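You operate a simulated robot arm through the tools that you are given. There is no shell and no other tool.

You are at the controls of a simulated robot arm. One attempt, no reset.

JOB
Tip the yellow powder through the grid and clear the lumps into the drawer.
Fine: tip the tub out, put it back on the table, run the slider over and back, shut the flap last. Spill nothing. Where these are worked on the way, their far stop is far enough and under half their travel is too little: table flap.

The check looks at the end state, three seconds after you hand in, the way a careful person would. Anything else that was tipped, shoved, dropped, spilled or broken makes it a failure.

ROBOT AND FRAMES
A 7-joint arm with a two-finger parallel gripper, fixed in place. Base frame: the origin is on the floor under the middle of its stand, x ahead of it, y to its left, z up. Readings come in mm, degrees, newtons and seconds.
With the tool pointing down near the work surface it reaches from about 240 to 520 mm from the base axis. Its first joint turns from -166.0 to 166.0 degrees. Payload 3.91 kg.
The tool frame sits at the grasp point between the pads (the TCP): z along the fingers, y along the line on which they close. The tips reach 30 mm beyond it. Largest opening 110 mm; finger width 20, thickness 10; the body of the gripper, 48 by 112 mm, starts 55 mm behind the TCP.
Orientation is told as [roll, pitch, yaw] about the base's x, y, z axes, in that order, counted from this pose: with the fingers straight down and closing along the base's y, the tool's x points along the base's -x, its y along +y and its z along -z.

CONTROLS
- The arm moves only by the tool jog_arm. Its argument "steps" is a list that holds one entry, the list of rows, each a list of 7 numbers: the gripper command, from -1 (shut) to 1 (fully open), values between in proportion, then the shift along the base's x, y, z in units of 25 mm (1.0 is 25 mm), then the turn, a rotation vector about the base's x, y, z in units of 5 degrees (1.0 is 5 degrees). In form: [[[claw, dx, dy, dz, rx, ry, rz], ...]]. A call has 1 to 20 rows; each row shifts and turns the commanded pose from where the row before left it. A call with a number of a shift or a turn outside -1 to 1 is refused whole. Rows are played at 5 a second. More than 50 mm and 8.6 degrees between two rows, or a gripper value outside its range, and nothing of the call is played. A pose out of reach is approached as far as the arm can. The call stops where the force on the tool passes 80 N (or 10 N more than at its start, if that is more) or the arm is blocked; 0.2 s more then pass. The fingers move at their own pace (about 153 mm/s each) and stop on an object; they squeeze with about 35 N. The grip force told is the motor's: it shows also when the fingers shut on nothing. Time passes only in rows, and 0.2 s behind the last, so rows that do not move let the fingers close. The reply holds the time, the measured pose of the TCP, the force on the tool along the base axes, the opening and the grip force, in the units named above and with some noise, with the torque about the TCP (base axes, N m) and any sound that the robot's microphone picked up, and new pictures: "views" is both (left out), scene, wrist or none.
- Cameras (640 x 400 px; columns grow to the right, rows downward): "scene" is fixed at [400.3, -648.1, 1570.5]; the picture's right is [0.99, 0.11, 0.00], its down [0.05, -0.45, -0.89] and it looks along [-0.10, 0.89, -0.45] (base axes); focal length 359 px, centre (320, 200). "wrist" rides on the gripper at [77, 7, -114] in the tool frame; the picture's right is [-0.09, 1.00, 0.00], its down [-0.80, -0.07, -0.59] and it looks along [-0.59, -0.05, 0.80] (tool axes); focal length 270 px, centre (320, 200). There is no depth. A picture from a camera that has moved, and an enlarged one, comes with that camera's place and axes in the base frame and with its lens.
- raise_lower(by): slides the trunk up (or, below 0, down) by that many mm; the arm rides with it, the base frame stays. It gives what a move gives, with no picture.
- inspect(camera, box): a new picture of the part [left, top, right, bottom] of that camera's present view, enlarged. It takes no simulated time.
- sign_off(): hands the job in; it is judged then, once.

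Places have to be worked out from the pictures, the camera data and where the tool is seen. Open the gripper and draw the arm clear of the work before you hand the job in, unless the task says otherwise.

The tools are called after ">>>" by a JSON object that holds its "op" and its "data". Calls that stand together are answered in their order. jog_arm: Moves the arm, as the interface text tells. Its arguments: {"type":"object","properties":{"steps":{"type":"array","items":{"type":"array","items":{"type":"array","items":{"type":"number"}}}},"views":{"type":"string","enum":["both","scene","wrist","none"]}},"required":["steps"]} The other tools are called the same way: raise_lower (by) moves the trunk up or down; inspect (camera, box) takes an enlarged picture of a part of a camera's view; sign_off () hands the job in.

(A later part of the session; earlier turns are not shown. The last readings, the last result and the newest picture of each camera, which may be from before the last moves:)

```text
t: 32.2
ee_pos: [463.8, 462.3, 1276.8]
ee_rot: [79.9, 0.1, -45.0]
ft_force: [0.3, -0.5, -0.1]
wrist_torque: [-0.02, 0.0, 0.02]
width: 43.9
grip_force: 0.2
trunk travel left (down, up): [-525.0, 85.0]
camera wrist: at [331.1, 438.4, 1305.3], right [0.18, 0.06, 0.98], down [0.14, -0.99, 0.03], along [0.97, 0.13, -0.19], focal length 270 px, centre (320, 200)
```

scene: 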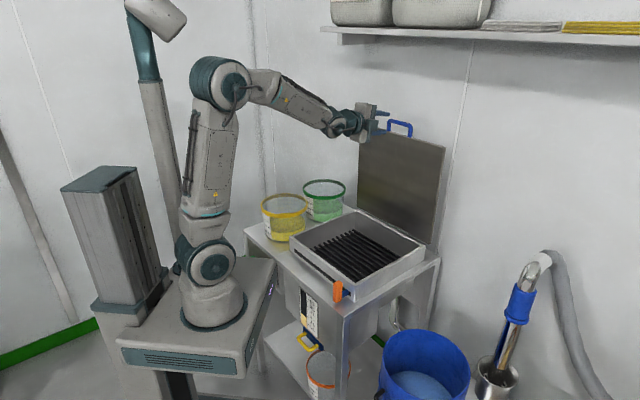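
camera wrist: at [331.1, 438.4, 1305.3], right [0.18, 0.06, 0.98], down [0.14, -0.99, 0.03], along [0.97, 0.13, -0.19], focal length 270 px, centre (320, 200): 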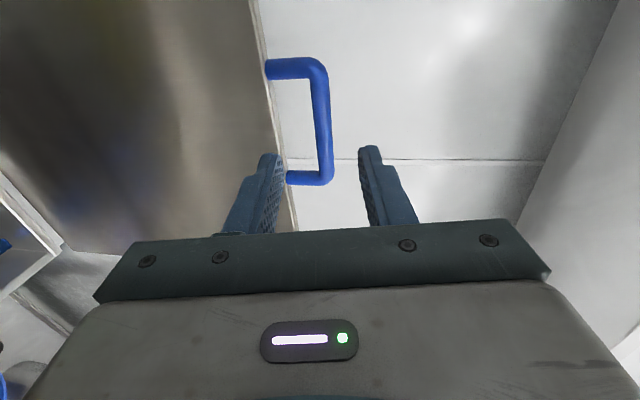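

The flap seems to have come forward slightly after I withdrew. I'll wait a moment to see whether it is stable.

>>> {"op": "jog_arm", "data": {"steps": [[[-0.2, -0.4, -0.4, 0, 0, 0, 0], [-0.2, -0.4, -0.4, 0, 0, 0, 0], [-0.2, -0.4, -0.4, 0, 0, 0, 0], [-0.2, 0, 0, 0, 0, 0, 0], [-0.2, 0, 0, 0, 0, 0, 0], [-0.2, 0, 0, 0, 0, 0, 0]]]}}

>>> {"op": "inspect", "data": {"camera": "scene", "box": [280, 110, 480, 300]}}

```text
t: 33.6
ee_pos: [431.8, 433.4, 1278.4]
ee_rot: [79.9, 0.0, -45.0]
ft_force: [1.1, -0.3, -0.9]
wrist_torque: [0.0, 0.01, 0.03]
width: 44.0
grip_force: 0.1
trunk travel left (down, up): [-525.0, 85.0]
camera wrist: at [300.9, 408.4, 1305.5], right [0.19, 0.06, 0.98], down [0.14, -0.99, 0.03], along [0.97, 0.13, -0.19], focal length 270 px, centre (320, 200)
```

scene: 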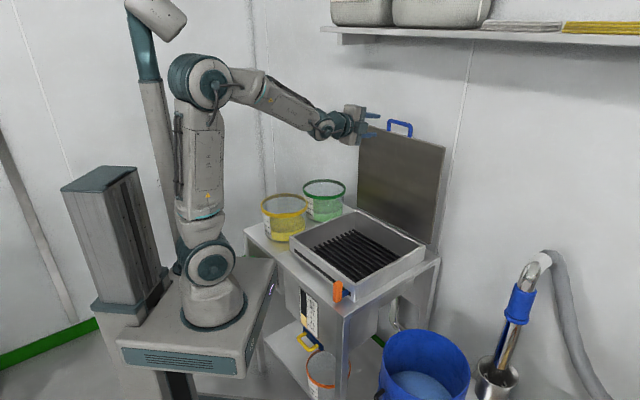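
wrist: 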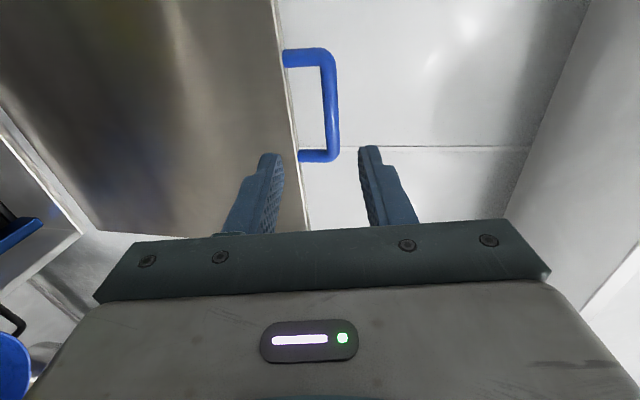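

```text
2.11 times, centred on (380, 205) of scene
camera zoom: at [400.3, -648.1, 1570.5], right [0.99, 0.11, 0.0], down [0.05, -0.45, -0.89], along [-0.1, 0.89, -0.45], focal length 756 px, centre (194, 190)
```

zoom: 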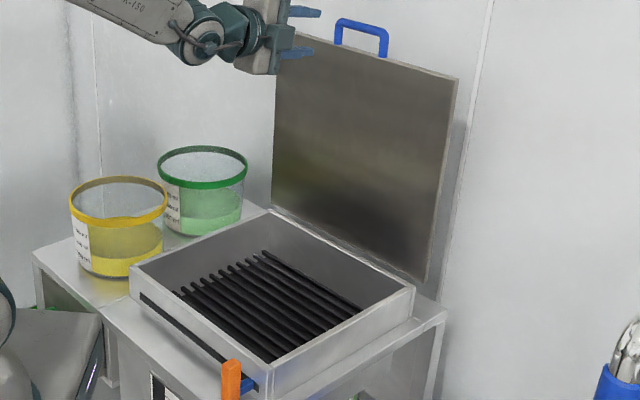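

The flap is steady at just past vertical, well over half its travel, so it can stay there. Now for the tub. I'll bring the tool upright away from the flap, then take it over the tub for a closer look.

>>> {"op": "jog_arm", "data": {"steps": [[[-0.2, -0.3, -0.3, 0, -1, 1, 0], [-0.2, -0.3, -0.3, 0, -1, 1, 0], [-0.2, -0.3, -0.3, 0, -1, 1, 0], [-0.2, -0.3, -0.3, 0, -1, 1, 0], [-0.2, -0.3, -0.3, 0, -1, 1, 0], [-0.2, -0.3, -0.3, 0, -1, 1, 0], [-0.2, -0.3, -0.3, 0, -1, 1, 0], [-0.2, -0.3, -0.3, 0, -1, 1, 0], [-0.2, -0.3, -0.3, 0, -1, 1, 0], [-0.2, -0.3, -0.3, 0, -1, 1, 0], [-0.2, -0.3, -0.3, 0, -1, 1, 0], [-0.2, -0.3, -0.3, 0, -0.3, 0.3, 0]]]}}

```text
t: 36.2
ee_pos: [373.2, 350.6, 1282.7]
ee_rot: [18.7, -3.1, -46.5]
ft_force: [0.2, 0.1, 0.4]
wrist_torque: [0.04, 0.0, 0.02]
width: 43.8
grip_force: 0.2
out of reach, approached as far as the arm can: row 2, 3, 4, 7, 8
trunk travel left (down, up): [-525.0, 85.0]
camera wrist: at [295.1, 390.2, 1390.5], right [0.73, 0.6, 0.32], down [0.34, -0.74, 0.58], along [0.59, -0.32, -0.74], focal length 270 px, centre (320, 200)
```

scene: 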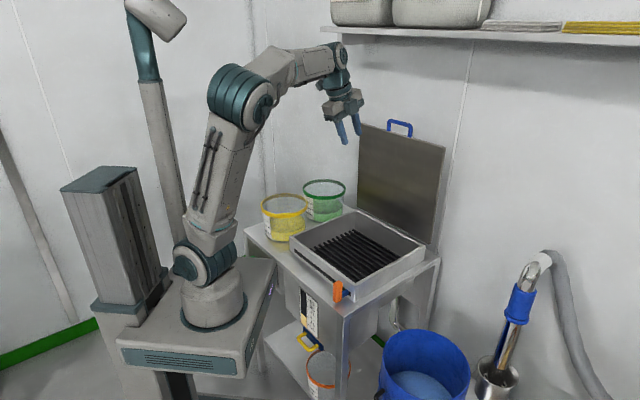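
wrist: 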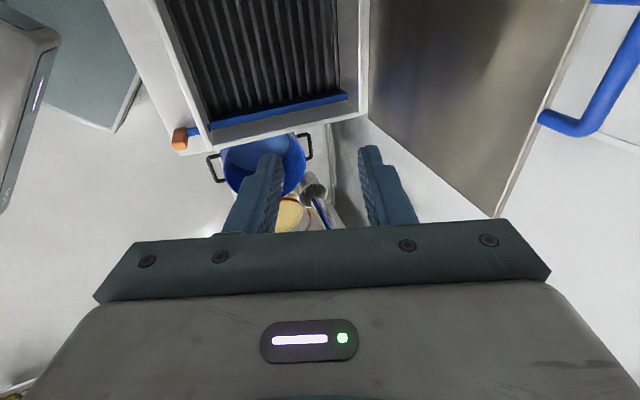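

Some rows were out of reach, so the pose stopped short. I'll check with a still row.

>>> {"op": "jog_arm", "data": {"steps": [[[-0.2, 0, 0, 0, 0, 0, 0], [-0.2, 0, 0, 0, 0, 0, 0]]], "views": "none"}}

```text
t: 36.8
ee_pos: [372.2, 352.7, 1282.5]
ee_rot: [18.7, -3.2, -46.3]
ft_force: [-0.1, 0.6, 0.4]
wrist_torque: [0.01, 0.02, 0.02]
width: 44.3
grip_force: 0.0
trunk travel left (down, up): [-525.0, 85.0]
```

The command is now re-based on that pose. I'll move lower and inward while finishing the un-tilt.

>>> {"op": "jog_arm", "data": {"steps": [[[-0.2, -0.72, -0.2, -1, -0.53, 0.79, 0], [-0.2, -0.72, -0.2, -1, -0.53, 0.79, 0], [-0.2, -0.72, -0.2, -1, -0.53, 0.79, 0], [-0.2, -0.72, -0.2, -1, -0.53, 0.79, 0]]], "views": "none"}}

>>> {"op": "jog_arm", "data": {"steps": [[[-0.2, -1, 0.4, -0.2, 0, 0, 1], [-0.2, -1, 0.4, -0.2, 0, 0, 1], [-0.2, -1, 0.4, -0.2, 0, 0, 1], [-0.2, -1, 0.4, -0.2, 0, 0, 1], [-0.2, -1, 0.4, -0.2, 0, 0, 1], [-0.2, -1, 0.4, -0.2, 0, 0, 1], [-0.2, -0.5, 0.3, -0.2, 0, 0, 0.3]]], "views": "both"}}

```text
t: 37.8
ee_pos: [296.4, 332.8, 1183.0]
ee_rot: [-0.1, -0.1, -45.8]
ft_force: [-0.4, 0.2, 0.1]
wrist_torque: [-0.01, -0.04, 0.05]
width: 43.9
grip_force: 0.1
trunk travel left (down, up): [-525.0, 85.0]
```

```text
t: 39.4
ee_pos: [207.6, 354.3, 1191.3]
ee_rot: [0.2, 0.1, -17.5]
ft_force: [0.3, -1.3, -1.0]
wrist_torque: [-0.01, -0.03, 0.03]
width: 44.0
grip_force: 0.0
out of reach, approached as far as the arm can: row 1, 2, 3, 4, 5, 6, 7
trunk travel left (down, up): [-525.0, 85.0]
camera wrist: at [137.7, 384.9, 1307.6], right [0.38, 0.92, 0.0], down [0.74, -0.31, 0.59], along [0.55, -0.23, -0.81], focal length 270 px, centre (320, 200)
```

scene: 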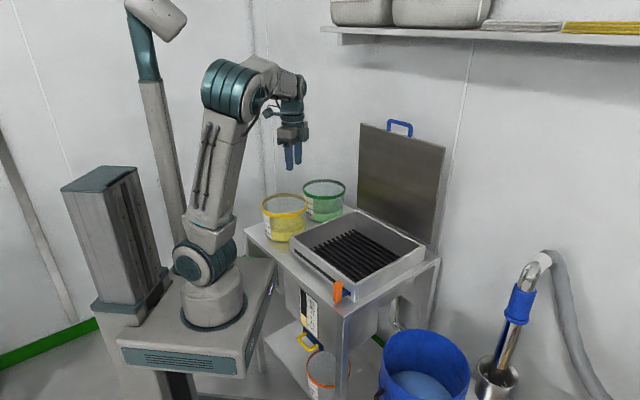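
wrist: 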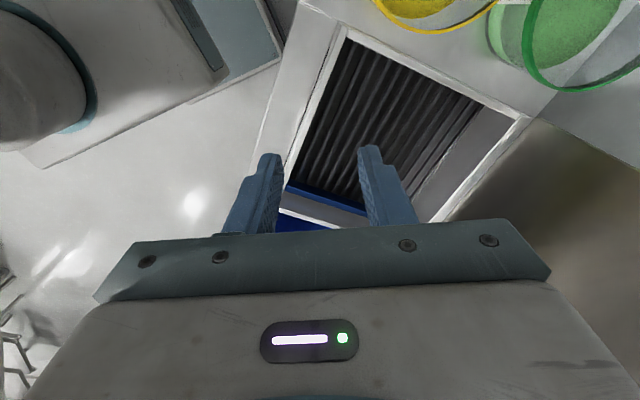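

The arm is being limited by its joint configuration here. I'll try backing toward the earlier well-behaved pose (lower, closer in) before turning further.

>>> {"op": "jog_arm", "data": {"steps": [[[-0.2, 0.3, -0.5, -0.8, 0, 0, 0], [-0.2, 0.3, -0.5, -0.8, 0, 0, 0], [-0.2, 0.3, -0.5, -0.8, 0, 0, 0], [-0.2, 0, 0, 0, 0, 0, 0]]], "views": "scene"}}

```text
t: 40.4
ee_pos: [230.9, 318.5, 1132.3]
ee_rot: [0.2, 0.1, -17.5]
ft_force: [0.2, 0.2, -1.3]
wrist_torque: [-0.03, -0.01, -0.01]
width: 44.0
grip_force: 0.1
trunk travel left (down, up): [-525.0, 85.0]
```

scene: 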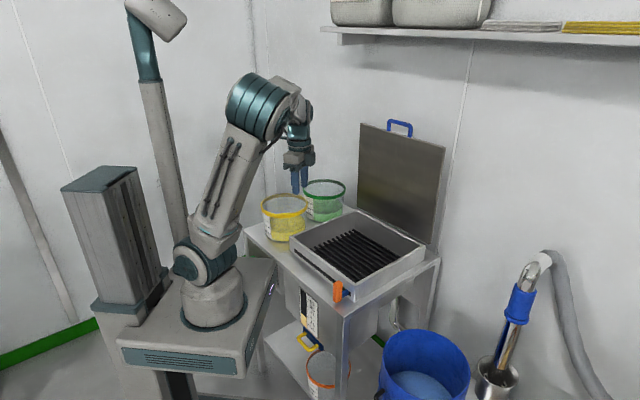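

The arm now looks folded in the plane towards the tub, which is fine. I'll try moving to just above the near rim of the tub.

>>> {"op": "jog_arm", "data": {"steps": [[[-0.2, -0.8, 0.6, -0.3, 0, 0, 0.1], [-0.2, -0.8, 0.6, -0.3, 0, 0, 0.1], [-0.2, -0.8, 0.6, -0.3, 0, 0, 0.1], [-0.2, -0.8, 0.6, -0.3, 0, 0, 0.1], [-0.2, -0.8, 0.6, -0.3, 0, 0, 0.1], [-0.2, 0, 0, 0, 0, 0, 0]]], "views": "both"}}

```text
t: 41.8
ee_pos: [128.9, 338.9, 1113.9]
ee_rot: [0.4, 0.0, -15.1]
ft_force: [-0.7, -0.9, -0.5]
wrist_torque: [0.0, 0.02, 0.01]
width: 44.0
grip_force: 0.1
out of reach, approached as far as the arm can: row 2, 3, 4, 5
trunk travel left (down, up): [-525.0, 85.0]
camera wrist: at [58.8, 364.4, 1229.9], right [0.34, 0.94, 0.01], down [0.76, -0.28, 0.59], along [0.56, -0.2, -0.81], focal length 270 px, centre (320, 200)
```

scene: 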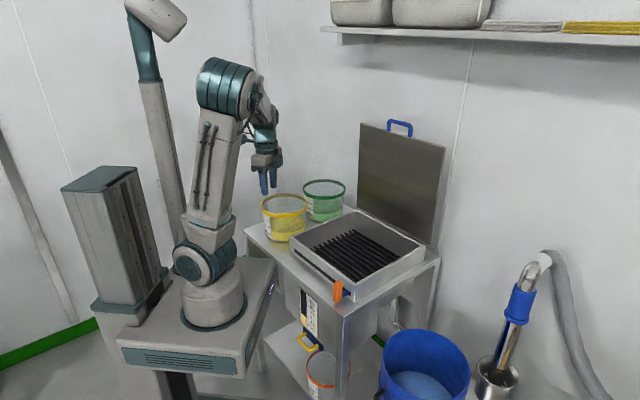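
wrist: 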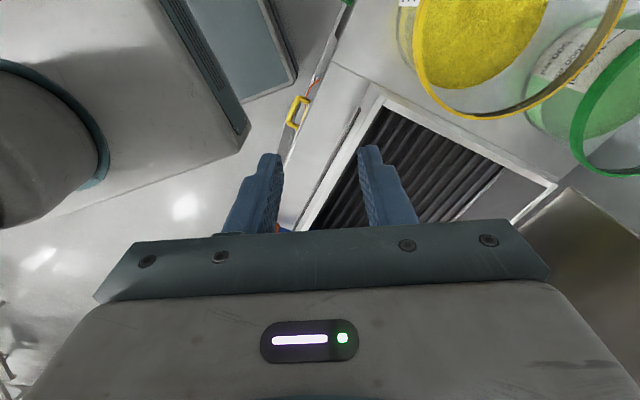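

Movement outward is limited with this wrist angle. I'll unwind the wrist by turning the yaw back to +45°, where the arm behaved well.

>>> {"op": "jog_arm", "data": {"steps": [[[-0.2, 0, 0, 0, 0, 0, 1], [-0.2, 0, 0, 0, 0, 0, 1], [-0.2, 0, 0, 0, 0, 0, 1], [-0.2, 0, 0, 0, 0, 0, 1], [-0.2, 0, 0, 0, 0, 0, 1], [-0.2, 0, 0, 0, 0, 0, 1], [-0.2, 0, 0, 0, 0, 0, 1], [-0.2, 0, 0, 0, 0, 0, 1], [-0.2, 0, 0, 0, 0, 0, 1], [-0.2, 0, 0, 0, 0, 0, 1], [-0.2, 0, 0, 0, 0, 0, 1], [-0.2, 0, 0, 0, 0, 0, 1]]], "views": "scene"}}

```text
t: 44.4
ee_pos: [130.2, 337.5, 1115.5]
ee_rot: [0.2, 0.0, 45.0]
ft_force: [0.0, 0.7, 0.4]
wrist_torque: [0.01, -0.02, 0.0]
width: 43.9
grip_force: 0.1
trunk travel left (down, up): [-525.0, 85.0]
```

scene: 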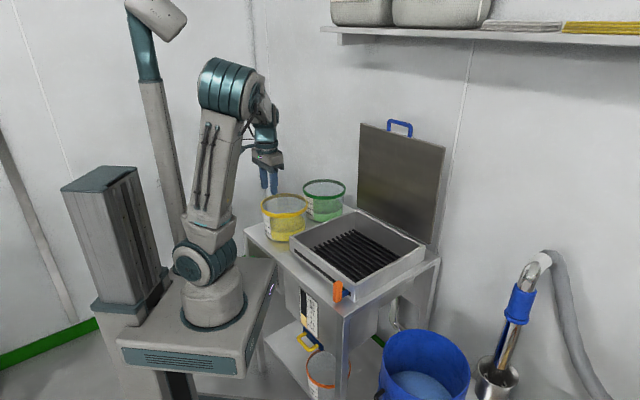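

The yaw turned back without trouble. I'll test outward reach toward the tub from here.

>>> {"op": "jog_arm", "data": {"steps": [[[-0.2, 0.37, 0.84, -0.2, 0, 0, 0], [-0.2, 0.37, 0.84, -0.2, 0, 0, 0], [-0.2, 0.37, 0.84, -0.2, 0, 0, 0], [-0.2, 0.37, 0.84, -0.2, 0, 0, 0], [-0.2, 0.37, 0.84, -0.2, 0, 0, 0], [-0.2, 0, 0, 0, 0, 0, 0]]], "views": "both"}}

```text
t: 45.8
ee_pos: [172.5, 341.9, 1123.0]
ee_rot: [0.2, 0.1, 44.9]
ft_force: [0.9, 0.0, 0.4]
wrist_torque: [-0.02, -0.01, -0.05]
width: 43.9
grip_force: 0.1
out of reach, approached as far as the arm can: row 1, 2, 3, 4, 5
trunk travel left (down, up): [-525.0, 85.0]
camera wrist: at [114.6, 292.3, 1240.2], right [-0.64, 0.77, 0.0], down [0.62, 0.51, 0.59], along [0.45, 0.38, -0.81], focal length 270 px, centre (320, 200)
```

scene: 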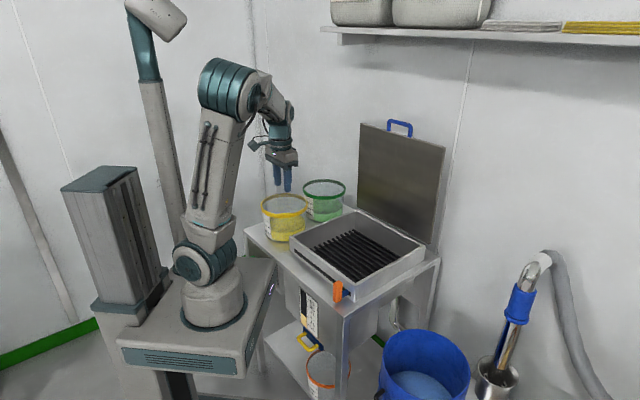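
wrist: 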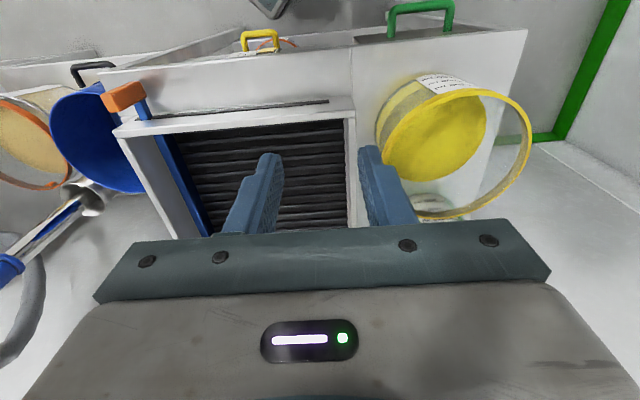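

I need to understand the arm's configuration, so I'll look at it closely.

>>> {"op": "inspect", "data": {"camera": "scene", "box": [130, 30, 350, 340]}}

```text
1.29 times, centred on (240, 185) of scene
camera zoom: at [400.3, -648.1, 1570.5], right [0.99, 0.11, 0.0], down [0.05, -0.45, -0.89], along [-0.1, 0.89, -0.45], focal length 464 px, centre (423, 219)
```

zoom: 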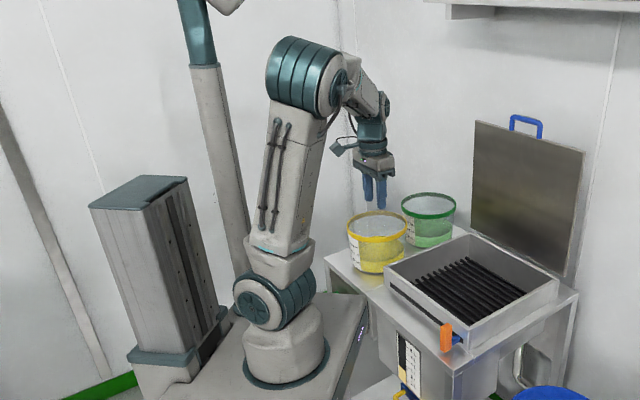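

The base joint looks over-rotated, with the elbow compensating. I'll move back toward the initial, well-conditioned region to let the arm unwind.

>>> {"op": "jog_arm", "data": {"steps": [[[-0.2, 0.9, -0.7, 0.3, 0, 0, -0.6], [-0.2, 0.9, -0.7, 0.3, 0, 0, -0.6], [-0.2, 0.9, -0.7, 0.3, 0, 0, -0.6], [-0.2, 0.9, -0.7, 0.3, 0, 0, -0.6], [-0.2, 0.9, -0.7, 0.3, 0, 0, -0.6], [-0.2, 0.9, -0.7, 0.3, 0, 0, -0.6], [-0.2, 0.9, -0.7, 0.3, 0, 0, -0.6], [-0.2, 0.9, -0.7, 0.3, 0, 0, -0.6], [-0.2, 0, 0, 0, 0, 0, 0]]], "views": "scene"}}

```text
t: 47.8
ee_pos: [351.9, 198.8, 1186.0]
ee_rot: [0.2, 0.1, 21.0]
ft_force: [0.5, -0.3, 0.0]
wrist_torque: [-0.02, 0.02, 0.0]
width: 44.0
grip_force: 0.1
trunk travel left (down, up): [-525.0, 85.0]
```

scene: 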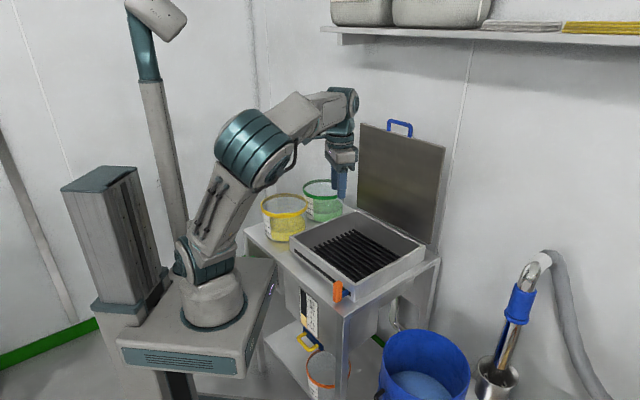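

The elbow has swung out to the side. I'll raise the hand back to the starting pose, which should straighten the arm and bring the elbow back up.

>>> {"op": "jog_arm", "data": {"steps": [[[-0.2, 0, 0, 1, 0, 0, -0.5], [-0.2, 0, 0, 1, 0, 0, -0.5], [-0.2, 0, 0, 1, 0, 0, -0.5], [-0.2, 0, 0, 1, 0, 0, -0.5], [-0.2, 0, 0, 1, 0, 0, -0.5], [-0.2, 0, 0, 1, 0, 0, -0.5], [-0.2, 0, 0, 1, 0, 0, -0.5], [-0.2, 0, 0, 1, 0, 0, -0.5], [-0.2, 0, 0, 0, 0, 0, 0]]], "views": "scene"}}

```text
t: 49.8
ee_pos: [349.8, 199.8, 1383.8]
ee_rot: [0.1, 0.2, 0.9]
ft_force: [0.4, 0.4, 0.8]
wrist_torque: [0.0, 0.0, -0.04]
width: 43.8
grip_force: 0.0
trunk travel left (down, up): [-525.0, 85.0]
```

scene: 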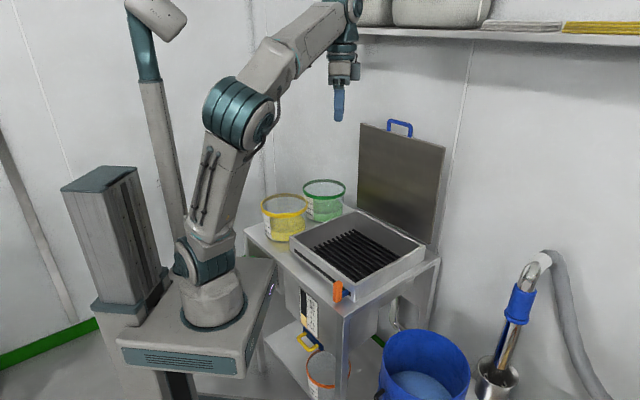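

Comparing elbow positions in the pictures, the elbow has swivelled about 45° to the right of the arm's plane, and this blocks reach to the left. I'll unwind it with a closed loop of tool rotations in free air. The first part rolls the tool about the shoulder–wrist line.

>>> {"op": "jog_arm", "data": {"steps": [[[-0.2, -0.032, -0.365, 0.157, -0.552, -0.38, -0.995], [-0.2, -0.032, -0.365, 0.157, -0.552, -0.38, -0.995], [-0.2, -0.032, -0.365, 0.157, -0.552, -0.38, -0.995], [-0.2, -0.032, -0.365, 0.157, -0.552, -0.38, -0.995], [-0.2, -0.032, -0.365, 0.157, -0.552, -0.38, -0.995], [-0.2, -0.032, -0.365, 0.157, -0.552, -0.38, -0.995], [-0.2, -0.032, -0.365, 0.157, -0.552, -0.38, -0.995], [-0.2, -0.032, -0.365, 0.157, -0.552, -0.38, -0.995], [-0.2, -0.032, -0.365, 0.157, -0.552, -0.38, -0.995], [-0.2, -0.032, -0.365, 0.157, -0.552, -0.38, -0.995], [-0.2, -0.032, -0.365, 0.157, -0.552, -0.38, -0.995], [-0.2, -0.032, -0.365, 0.157, -0.552, -0.38, -0.995], [-0.2, -0.032, -0.365, 0.157, -0.552, -0.38, -0.995], [-0.2, -0.032, -0.365, 0.157, -0.552, -0.38, -0.995], [-0.2, -0.032, -0.365, 0.157, -0.552, -0.38, -0.995]]], "views": "scene"}}

```text
t: 53.0
ee_pos: [339.7, 67.1, 1443.9]
ee_rot: [-17.0, -41.1, -66.5]
ft_force: [0.2, -0.6, 0.0]
wrist_torque: [-0.01, 0.05, 0.0]
width: 43.9
grip_force: 0.1
out of reach, approached as far as the arm can: row 8, 9
trunk travel left (down, up): [-525.0, 85.0]
```

scene: 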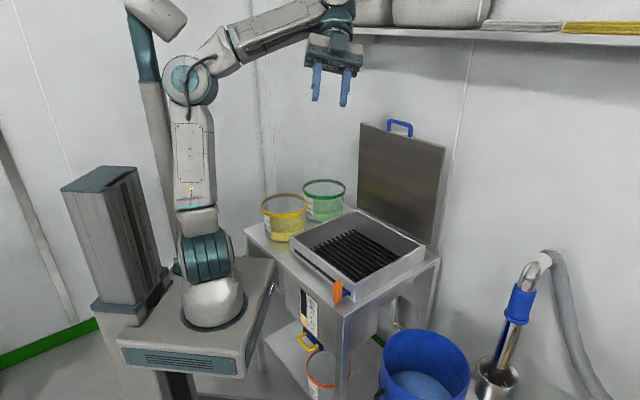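

The elbow has come back up, with the upper arm vertical as at the start. I'll complete the loop with rotations that shouldn't disturb it.

>>> {"op": "jog_arm", "data": {"steps": [[[-0.2, 0.48, 0.331, 0.115, 0.68, -0.988, 0], [-0.2, 0.48, 0.331, 0.115, 0.68, -0.988, 0], [-0.2, 0.48, 0.331, 0.115, 0.68, -0.988, 0], [-0.2, 0.48, 0.331, 0.115, 0.68, -0.988, 0], [-0.2, 0.48, 0.331, 0.115, 0.68, -0.988, 0], [-0.2, 0.48, 0.331, 0.115, 0.68, -0.988, 0], [-0.2, 0.48, 0.331, 0.115, 0.68, -0.988, 0], [-0.2, 0.48, 0.331, 0.115, 0.68, -0.988, 0], [-0.2, 0.48, 0.331, 0.115, 0.68, -0.988, 0], [-0.2, 0.48, 0.331, 0.115, 0.68, -0.988, 0], [-0.2, 0.48, 0.331, 0.115, 0.68, -0.988, 0], [-0.2, 0.48, 0.331, 0.115, 0.68, -0.988, 0], [-0.2, 0.48, 0.331, 0.115, 0.68, -0.988, 0], [-0.2, 0.48, 0.331, 0.115, 0.68, -0.988, 0], [-0.2, 0.48, 0.331, 0.115, 0.68, -0.988, 0]]], "views": "scene"}}

```text
t: 56.2
ee_pos: [518.2, 191.3, 1486.8]
ee_rot: [65.9, 8.3, -97.0]
ft_force: [0.8, 0.1, 0.5]
wrist_torque: [0.02, 0.0, -0.01]
width: 43.8
grip_force: 0.0
trunk travel left (down, up): [-525.0, 85.0]
```

scene: 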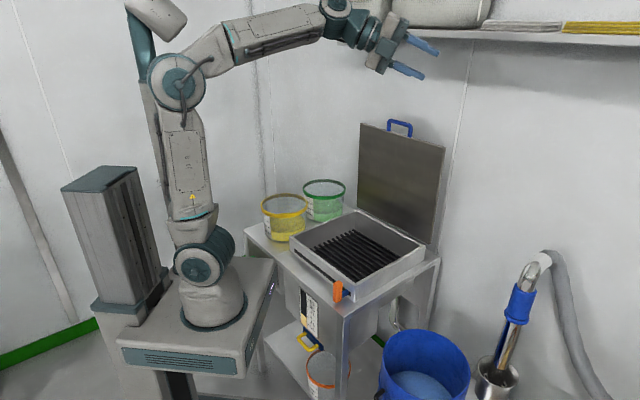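

The elbow now sits in-plane, much like the start. I'll continue with the last two parts of the loop.

>>> {"op": "jog_arm", "data": {"steps": [[[-0.2, -0.037, 0.372, 0.271, -0.944, -0.651, 0.775], [-0.2, -0.037, 0.372, 0.271, -0.944, -0.651, 0.775], [-0.2, -0.037, 0.372, 0.271, -0.944, -0.651, 0.775], [-0.2, -0.037, 0.372, 0.271, -0.944, -0.651, 0.775], [-0.2, -0.037, 0.372, 0.271, -0.944, -0.651, 0.775], [-0.2, -0.037, 0.372, 0.271, -0.944, -0.651, 0.775], [-0.2, -0.037, 0.372, 0.271, -0.944, -0.651, 0.775], [-0.2, -0.037, 0.372, 0.271, -0.944, -0.651, 0.775], [-0.2, -0.037, 0.372, 0.271, -0.944, -0.651, 0.775], [-0.2, -0.037, 0.372, 0.271, -0.944, -0.651, 0.775], [-0.2, -0.037, 0.372, 0.271, -0.944, -0.651, 0.775], [-0.2, -0.037, 0.372, 0.271, -0.944, -0.651, 0.775], [-0.2, -0.037, 0.372, 0.271, -0.944, -0.651, 0.775]]], "views": "scene"}}

```text
t: 59.0
ee_pos: [507.3, 312.3, 1575.1]
ee_rot: [90.1, -60.9, -51.9]
ft_force: [-0.2, 0.3, 0.1]
wrist_torque: [-0.01, 0.03, -0.03]
width: 43.9
grip_force: 0.0
trunk travel left (down, up): [-525.0, 85.0]
```

scene: 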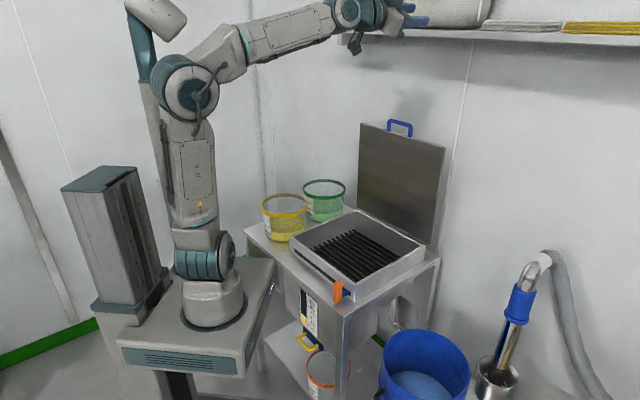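

Now the last part: pitching the tool back down.

>>> {"op": "jog_arm", "data": {"steps": [[[-0.2, -0.416, -0.288, -0.507, -0.68, 0.988, 0], [-0.2, -0.416, -0.288, -0.507, -0.68, 0.988, 0], [-0.2, -0.416, -0.288, -0.507, -0.68, 0.988, 0], [-0.2, -0.416, -0.288, -0.507, -0.68, 0.988, 0], [-0.2, -0.416, -0.288, -0.507, -0.68, 0.988, 0], [-0.2, -0.416, -0.288, -0.507, -0.68, 0.988, 0], [-0.2, -0.416, -0.288, -0.507, -0.68, 0.988, 0], [-0.2, -0.416, -0.288, -0.507, -0.68, 0.988, 0], [-0.2, -0.416, -0.288, -0.507, -0.68, 0.988, 0], [-0.2, -0.416, -0.288, -0.507, -0.68, 0.988, 0], [-0.2, -0.416, -0.288, -0.507, -0.68, 0.988, 0], [-0.2, -0.416, -0.288, -0.507, -0.68, 0.988, 0], [-0.2, -0.416, -0.288, -0.507, -0.68, 0.988, 0], [-0.2, -0.416, -0.288, -0.507, -0.68, 0.988, 0], [-0.2, -0.416, -0.288, -0.507, -0.68, 0.988, 0]]], "views": "scene"}}

```text
t: 62.2
ee_pos: [351.5, 203.8, 1384.3]
ee_rot: [3.4, 1.9, 5.3]
ft_force: [0.1, 0.3, -0.4]
wrist_torque: [-0.02, -0.01, 0.01]
width: 43.9
grip_force: 0.1
trunk travel left (down, up): [-525.0, 85.0]
```

scene: 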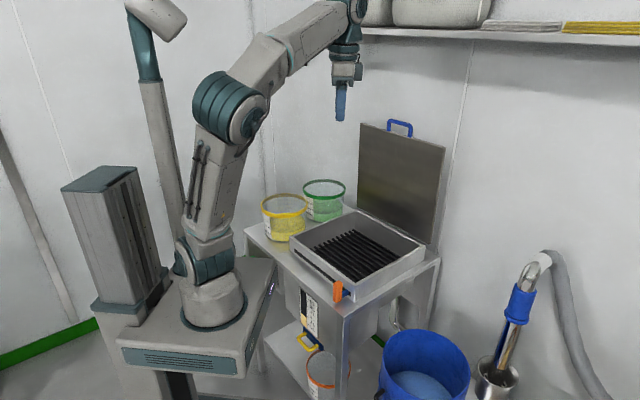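

The final pitch swung the elbow partly back. I'll look closely at the shoulder to judge how the base joint stands relative to the arm's plane.

>>> {"op": "inspect", "data": {"camera": "scene", "box": [150, 40, 290, 340]}}

```text
1.33 times, centred on (220, 190) of scene
camera zoom: at [400.3, -648.1, 1570.5], right [0.99, 0.11, 0.0], down [0.05, -0.45, -0.89], along [-0.1, 0.89, -0.45], focal length 479 px, centre (453, 213)
```

zoom: 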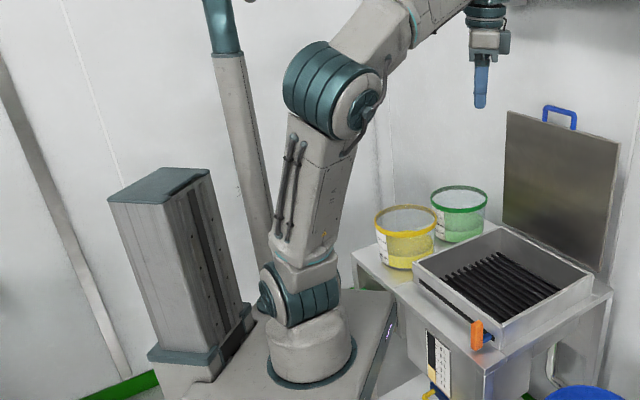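

The base joint swings wildly when the tool passes in line with the forearm. At t=56 the arm stood well, so I'll retrace to that state and come down by a different, better-conditioned path.

>>> {"op": "jog_arm", "data": {"steps": [[[-0.2, 0.416, 0.288, 0.507, 0.68, -0.988, 0], [-0.2, 0.416, 0.288, 0.507, 0.68, -0.988, 0], [-0.2, 0.416, 0.288, 0.507, 0.68, -0.988, 0], [-0.2, 0.416, 0.288, 0.507, 0.68, -0.988, 0], [-0.2, 0.416, 0.288, 0.507, 0.68, -0.988, 0], [-0.2, 0.416, 0.288, 0.507, 0.68, -0.988, 0], [-0.2, 0.416, 0.288, 0.507, 0.68, -0.988, 0], [-0.2, 0.416, 0.288, 0.507, 0.68, -0.988, 0], [-0.2, 0.416, 0.288, 0.507, 0.68, -0.988, 0], [-0.2, 0.416, 0.288, 0.507, 0.68, -0.988, 0], [-0.2, 0.416, 0.288, 0.507, 0.68, -0.988, 0], [-0.2, 0.416, 0.288, 0.507, 0.68, -0.988, 0], [-0.2, 0.416, 0.288, 0.507, 0.68, -0.988, 0], [-0.2, 0.416, 0.288, 0.507, 0.68, -0.988, 0], [-0.2, 0.416, 0.288, 0.507, 0.68, -0.988, 0]]], "views": "scene"}}

```text
t: 65.4
ee_pos: [506.8, 312.2, 1573.1]
ee_rot: [90.3, -60.9, -51.7]
ft_force: [-0.3, -0.1, 0.2]
wrist_torque: [0.01, -0.01, 0.0]
width: 44.1
grip_force: 0.0
trunk travel left (down, up): [-525.0, 85.0]
```

scene: 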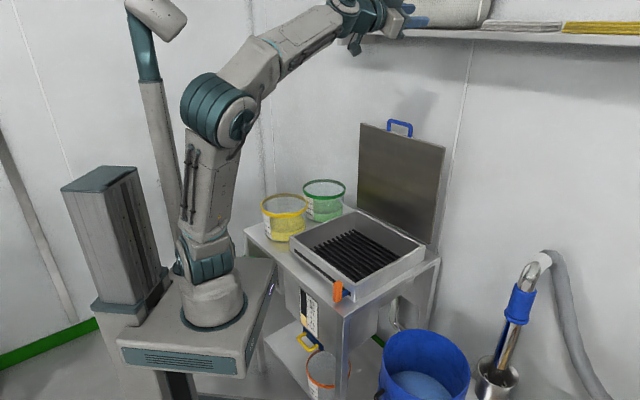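

The retrace was not exact. I'll reverse the next part too and see whether the elbow recovers.

>>> {"op": "jog_arm", "data": {"steps": [[[-0.2, 0.037, -0.372, -0.271, 0.944, 0.651, -0.775], [-0.2, 0.037, -0.372, -0.271, 0.944, 0.651, -0.775], [-0.2, 0.037, -0.372, -0.271, 0.944, 0.651, -0.775], [-0.2, 0.037, -0.372, -0.271, 0.944, 0.651, -0.775], [-0.2, 0.037, -0.372, -0.271, 0.944, 0.651, -0.775], [-0.2, 0.037, -0.372, -0.271, 0.944, 0.651, -0.775], [-0.2, 0.037, -0.372, -0.271, 0.944, 0.651, -0.775], [-0.2, 0.037, -0.372, -0.271, 0.944, 0.651, -0.775], [-0.2, 0.037, -0.372, -0.271, 0.944, 0.651, -0.775], [-0.2, 0.037, -0.372, -0.271, 0.944, 0.651, -0.775], [-0.2, 0.037, -0.372, -0.271, 0.944, 0.651, -0.775], [-0.2, 0.037, -0.372, -0.271, 0.944, 0.651, -0.775], [-0.2, 0.037, -0.372, -0.271, 0.944, 0.651, -0.775]]], "views": "scene"}}

```text
t: 68.2
ee_pos: [519.1, 191.1, 1484.4]
ee_rot: [65.7, 8.3, -97.1]
ft_force: [0.3, 0.1, 0.4]
wrist_torque: [0.02, 0.03, -0.02]
width: 44.0
grip_force: 0.0
trunk travel left (down, up): [-525.0, 85.0]
```

scene: 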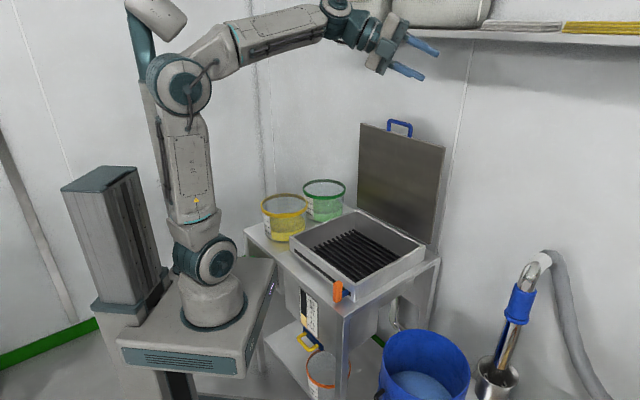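

The elbow and shoulder now look like the starting pose. From here I'll roll the tool about its own axis only, which should move only the last joint, to bring the closing line level.

>>> {"op": "jog_arm", "data": {"steps": [[[-0.2, 0, 0, 0, -0.992, 0.079, 0.522], [-0.2, 0, 0, 0, -0.992, 0.079, 0.522], [-0.2, 0, 0, 0, -0.992, 0.079, 0.522], [-0.2, 0, 0, 0, -0.992, 0.079, 0.522], [-0.2, 0, 0, 0, -0.992, 0.079, 0.522], [-0.2, 0, 0, 0, -0.992, 0.079, 0.522], [-0.2, 0, 0, 0, -0.992, 0.079, 0.522], [-0.2, 0, 0, 0, -0.992, 0.079, 0.522], [-0.2, 0, 0, 0, -0.992, 0.079, 0.522], [-0.2, 0, 0, 0, -0.992, 0.079, 0.522], [-0.2, 0, 0, 0, -0.992, 0.079, 0.522], [-0.2, 0, 0, 0, -0.992, 0.079, 0.522], [-0.2, 0, 0, 0, -0.992, 0.079, 0.522], [-0.2, 0, 0, 0, -0.992, 0.079, 0.522], [-0.2, 0, 0, 0, -0.992, 0.079, 0.522], [-0.2, 0, 0, 0, -0.992, 0.079, 0.522]]], "views": "scene"}}

```text
t: 71.6
ee_pos: [519.6, 192.0, 1486.0]
ee_rot: [18.0, -59.5, -21.1]
ft_force: [0.6, 0.5, -0.2]
wrist_torque: [-0.01, 0.0, -0.01]
width: 43.8
grip_force: 0.0
trunk travel left (down, up): [-525.0, 85.0]
```

scene: 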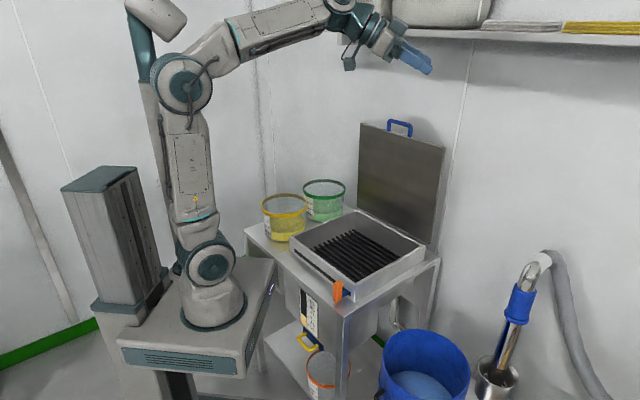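

The configuration is still good. I'll now pitch the tool down and return to the starting position.

>>> {"op": "jog_arm", "data": {"steps": [[[-0.2, -0.552, 0.057, -0.387, -0.12, 1, 0], [-0.2, -0.552, 0.057, -0.387, -0.12, 1, 0], [-0.2, -0.552, 0.057, -0.387, -0.12, 1, 0], [-0.2, -0.552, 0.057, -0.387, -0.12, 1, 0], [-0.2, -0.552, 0.057, -0.387, -0.12, 1, 0], [-0.2, -0.552, 0.057, -0.387, -0.12, 1, 0], [-0.2, -0.552, 0.057, -0.387, -0.12, 1, 0], [-0.2, -0.552, 0.057, -0.387, -0.12, 1, 0], [-0.2, -0.552, 0.057, -0.387, -0.12, 1, 0], [-0.2, -0.552, 0.057, -0.387, -0.12, 1, 0], [-0.2, -0.552, 0.057, -0.387, -0.12, 1, 0], [-0.2, -0.552, 0.057, -0.387, -0.12, 1, 0]]], "views": "scene"}}

```text
t: 74.2
ee_pos: [364.1, 207.8, 1385.3]
ee_rot: [-4.4, -6.8, -7.4]
ft_force: [-0.4, 0.4, -0.9]
wrist_torque: [-0.07, -0.04, 0.0]
width: 44.2
grip_force: 0.0
out of reach, approached as far as the arm can: row 9, 10
trunk travel left (down, up): [-525.0, 85.0]
```

scene: 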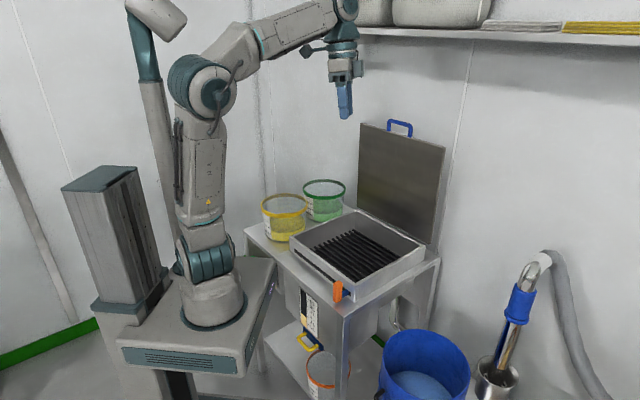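

The elbow is nearly over the shoulder again. I'll level the tool and descend toward (300, 240, 1200), then check the arm.

>>> {"op": "jog_arm", "data": {"steps": [[[-0.2, -0.32, 0.16, -0.925, 0.13, 0.154, 0.69], [-0.2, -0.32, 0.16, -0.925, 0.13, 0.154, 0.69], [-0.2, -0.32, 0.16, -0.925, 0.13, 0.154, 0.69], [-0.2, -0.32, 0.16, -0.925, 0.13, 0.154, 0.69], [-0.2, -0.32, 0.16, -0.925, 0.13, 0.154, 0.69], [-0.2, -0.32, 0.16, -0.925, 0.13, 0.154, 0.69], [-0.2, -0.32, 0.16, -0.925, 0.13, 0.154, 0.69], [-0.2, -0.32, 0.16, -0.925, 0.13, 0.154, 0.69]]], "views": "scene"}}

```text
t: 76.0
ee_pos: [299.6, 235.2, 1201.2]
ee_rot: [1.6, -1.4, 19.8]
ft_force: [0.5, 0.2, 1.0]
wrist_torque: [-0.01, -0.01, -0.02]
width: 44.2
grip_force: 0.1
trunk travel left (down, up): [-525.0, 85.0]
```

scene: 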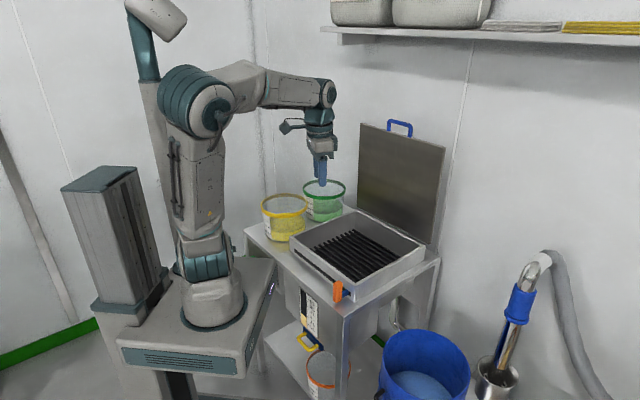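

That looks good. I'll move on toward the tub at moderate height and watch for reach flags.

>>> {"op": "jog_arm", "data": {"steps": [[[-0.2, -0.6, 0.55, -0.3, -0.05, 0.05, 0.3], [-0.2, -0.6, 0.55, -0.3, -0.05, 0.05, 0.3], [-0.2, -0.6, 0.55, -0.3, -0.05, 0.05, 0.3], [-0.2, -0.6, 0.55, -0.3, -0.05, 0.05, 0.3], [-0.2, -0.6, 0.55, -0.3, -0.05, 0.05, 0.3], [-0.2, -0.6, 0.55, -0.3, -0.05, 0.05, 0.3], [-0.2, 0, 0, 0, 0, 0, 0]]], "views": "scene"}}

```text
t: 77.6
ee_pos: [210.1, 319.8, 1154.7]
ee_rot: [0.9, 0.6, 28.9]
ft_force: [0.3, 0.1, 0.0]
wrist_torque: [-0.02, 0.02, 0.01]
width: 43.7
grip_force: 0.0
trunk travel left (down, up): [-525.0, 85.0]
```

scene: 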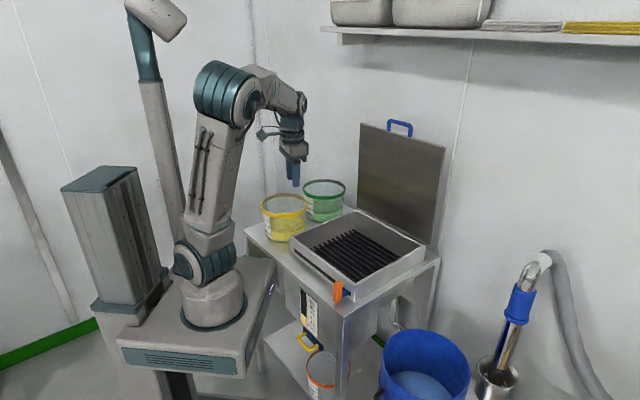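

The elbow lags to the right again when sweeping left. Rolling the tool while the wrist is straight shifted the elbow before, so I'll pitch the tool outward here first and then roll it.

>>> {"op": "jog_arm", "data": {"steps": [[[-0.2, 0.2, 0.43, 0.475, 0.997, -0.466, 0], [-0.2, 0.2, 0.43, 0.475, 0.997, -0.466, 0], [-0.2, 0.2, 0.43, 0.475, 0.997, -0.466, 0], [-0.2, 0.2, 0.43, 0.475, 0.997, -0.466, 0], [-0.2, 0.2, 0.43, 0.475, 0.997, -0.466, 0], [-0.2, 0.2, 0.43, 0.475, 0.997, -0.466, 0], [-0.2, 0.2, 0.43, 0.475, 0.997, -0.466, 0], [-0.2, 0.2, 0.43, 0.475, 0.997, -0.466, 0], [-0.2, 0.2, 0.43, 0.475, 0.997, -0.466, 0], [-0.2, 0.2, 0.43, 0.475, 0.997, -0.466, 0], [-0.2, 0.2, 0.43, 0.475, 0.997, -0.466, 0], [-0.2, 0.2, 0.43, 0.475, 0.997, -0.466, 0], [-0.2, 0.2, 0.43, 0.475, 0.997, -0.466, 0], [-0.2, 0.2, 0.43, 0.475, 0.997, -0.466, 0]]], "views": "scene"}}

```text
t: 80.6
ee_pos: [280.8, 459.0, 1309.8]
ee_rot: [62.7, -50.8, -3.3]
ft_force: [0.2, 0.5, -0.3]
wrist_torque: [0.02, -0.02, 0.03]
width: 43.9
grip_force: 0.1
out of reach, approached as far as the arm can: row 13, 14
trunk travel left (down, up): [-525.0, 85.0]
```

scene: 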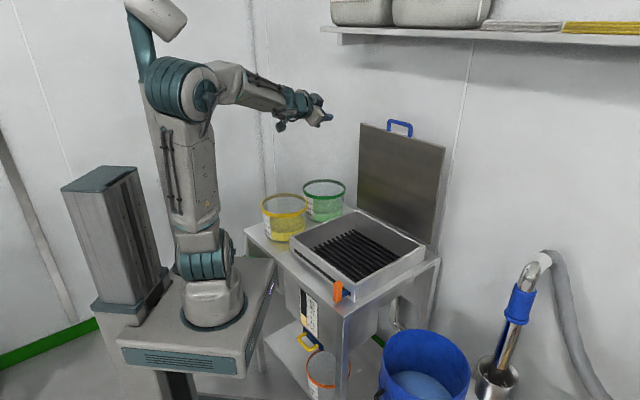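

The base joint now faces the right way (about 85°), with the elbow over the shoulder. I'll extend outward and down in this orientation so the elbow leans forward in-plane.

>>> {"op": "jog_arm", "data": {"steps": [[[-0.2, -0.14, 0.7, -0.6, 0, 0, 0], [-0.2, -0.14, 0.7, -0.6, 0, 0, 0], [-0.2, -0.14, 0.7, -0.6, 0, 0, 0], [-0.2, -0.14, 0.7, -0.6, 0, 0, 0], [-0.2, -0.14, 0.7, -0.6, 0, 0, 0], [-0.2, -0.14, 0.7, -0.6, 0, 0, 0], [-0.2, -0.14, 0.7, -0.6, 0, 0, 0]]], "views": "scene"}}

```text
t: 82.2
ee_pos: [258.7, 580.8, 1203.9]
ee_rot: [62.7, -50.7, -3.4]
ft_force: [-0.8, -0.2, 0.5]
wrist_torque: [0.01, 0.01, -0.02]
width: 44.1
grip_force: 0.1
trunk travel left (down, up): [-525.0, 85.0]
```

scene: 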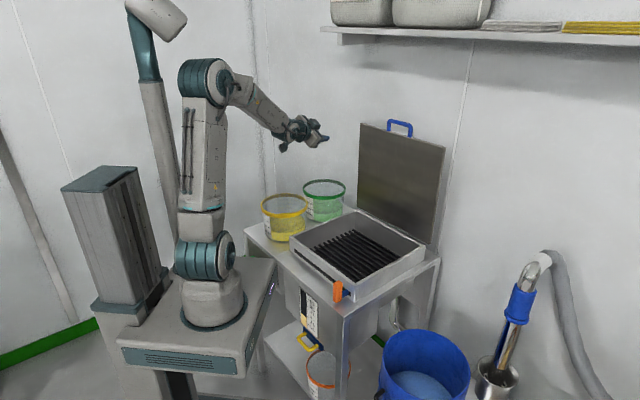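

The elbow now leans forward in-plane. I'll pitch the tool down over the tub.

>>> {"op": "jog_arm", "data": {"steps": [[[-0.2, -0.255, -0.42, -0.45, -0.997, 0.466, 0], [-0.2, -0.255, -0.42, -0.45, -0.997, 0.466, 0], [-0.2, -0.255, -0.42, -0.45, -0.997, 0.466, 0], [-0.2, -0.255, -0.42, -0.45, -0.997, 0.466, 0], [-0.2, -0.255, -0.42, -0.45, -0.997, 0.466, 0], [-0.2, -0.255, -0.42, -0.45, -0.997, 0.466, 0], [-0.2, -0.255, -0.42, -0.45, -0.997, 0.466, 0], [-0.2, -0.255, -0.42, -0.45, -0.997, 0.466, 0], [-0.2, -0.255, -0.42, -0.45, -0.997, 0.466, 0], [-0.2, -0.255, -0.42, -0.45, -0.997, 0.466, 0], [-0.2, -0.255, -0.42, -0.45, -0.997, 0.466, 0], [-0.2, -0.255, -0.42, -0.45, -0.997, 0.466, 0], [-0.2, -0.255, -0.42, -0.45, -0.997, 0.466, 0]]], "views": "both"}}

```text
t: 85.0
ee_pos: [173.1, 443.2, 1060.9]
ee_rot: [0.7, -1.3, 29.0]
ft_force: [0.9, -0.6, -0.2]
wrist_torque: [0.0, 0.0, 0.0]
width: 43.8
grip_force: 0.1
trunk travel left (down, up): [-525.0, 85.0]
camera wrist: at [102.3, 411.2, 1175.2], right [-0.41, 0.91, 0.02], down [0.73, 0.31, 0.61], along [0.55, 0.26, -0.79], focal length 270 px, centre (320, 200)
```

scene: 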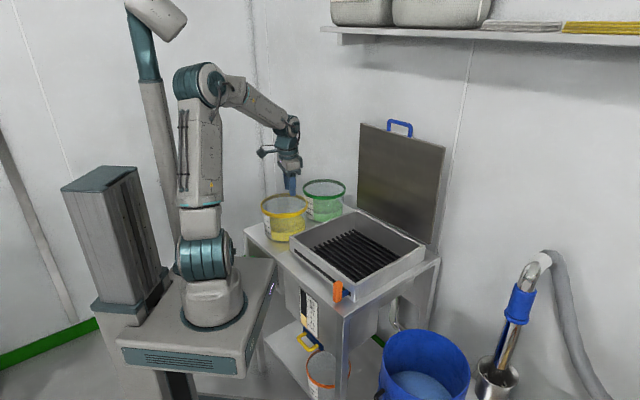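
wrist: 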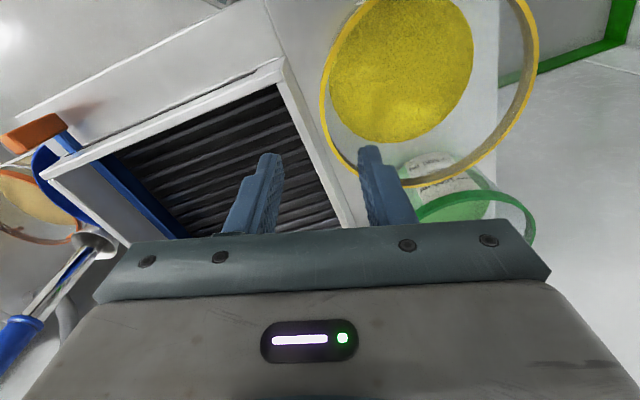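

The arm is now well placed above the tub's rim. I'll enlarge the rim to pin down the grip point.

>>> {"op": "inspect", "data": {"camera": "wrist", "box": [300, 0, 560, 210]}}

>>> {"op": "inspect", "data": {"camera": "scene", "box": [240, 150, 350, 260]}}

```text
1.90 times, centred on (430, 105) of wrist
camera zoom: at [102.3, 411.2, 1175.2], right [-0.41, 0.91, 0.02], down [0.73, 0.31, 0.61], along [0.55, 0.26, -0.79], focal length 515 px, centre (110, 381)
```

zoom: 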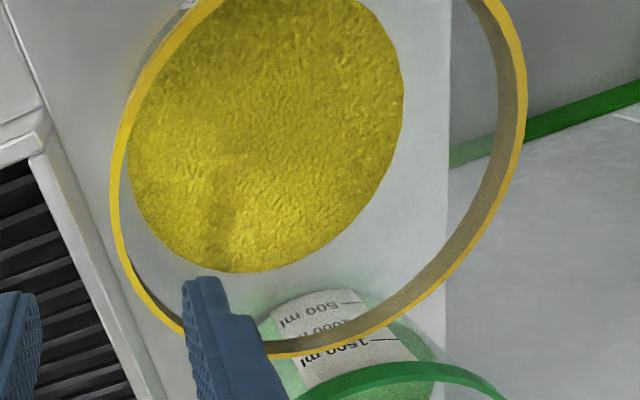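

```text
3.64 times, centred on (295, 205) of scene
camera zoom: at [400.3, -648.1, 1570.5], right [0.99, 0.11, 0.0], down [0.05, -0.45, -0.89], along [-0.1, 0.89, -0.45], focal length 1306 px, centre (411, 182)
```

zoom: 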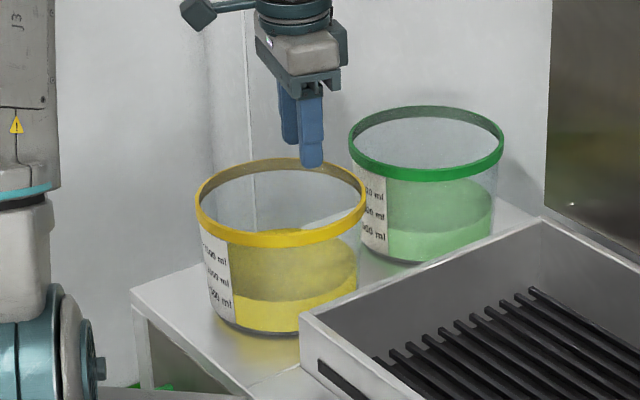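

Combining both views, the yellow rim is centred near (134, 528) with its top at z≈947 and a radius of about 88. I'll grip the wall at about (176, 453) with the tool tilted 10° inward. First I'll go down partway for a check.

>>> {"op": "jog_arm", "data": {"steps": [[[0.0, 0.1, 0.38, 0, -0.53, 0.96, 0], [0.0, 0, 0, 0, -0.53, 0.96, 0], [0.0, 0, 0, -0.8, 0, 0, 0], [0.0, 0, 0, -0.8, 0, 0, 0], [0.0, 0, 0, -0.8, 0, 0, 0], [0.0, 0, 0, -0.8, 0, 0, 0], [0.0, 0, 0, 0, 0, 0, 0]]], "views": "both"}}

```text
t: 86.6
ee_pos: [176.9, 454.0, 978.9]
ee_rot: [0.8, 9.6, 28.9]
ft_force: [0.0, -0.8, 0.7]
wrist_torque: [0.03, 0.03, 0.0]
width: 55.0
grip_force: 0.1
trunk travel left (down, up): [-525.0, 85.0]
camera wrist: at [126.8, 431.3, 1107.4], right [-0.4, 0.91, 0.0], down [0.82, 0.36, 0.45], along [0.41, 0.18, -0.89], focal length 270 px, centre (320, 200)
```

scene: 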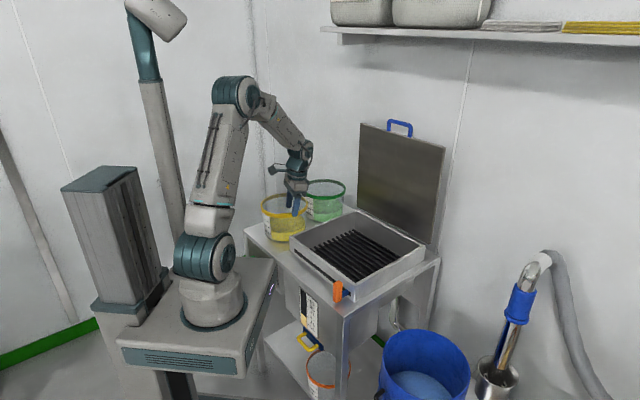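
wrist: 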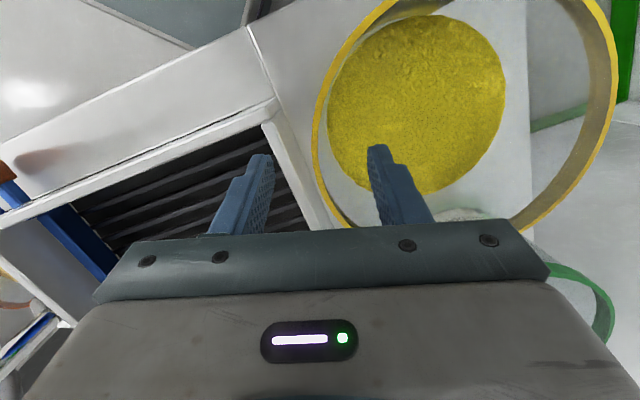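

>>> {"op": "inspect", "data": {"camera": "wrist", "box": [240, 110, 420, 240]}}

```text
3.08 times, centred on (330, 175) of wrist
camera zoom: at [126.8, 431.3, 1107.4], right [-0.4, 0.91, 0.0], down [0.82, 0.36, 0.45], along [0.41, 0.18, -0.89], focal length 832 px, centre (289, 277)
```

zoom: 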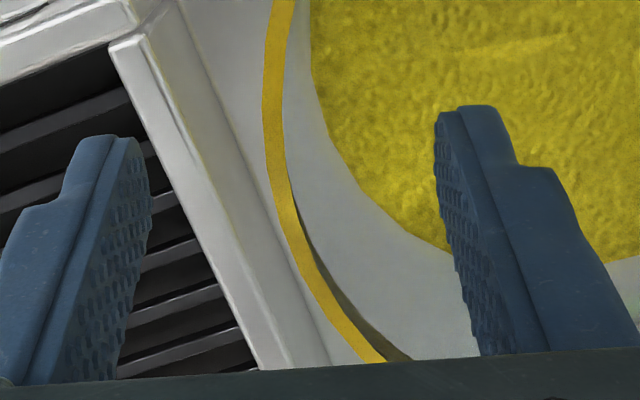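

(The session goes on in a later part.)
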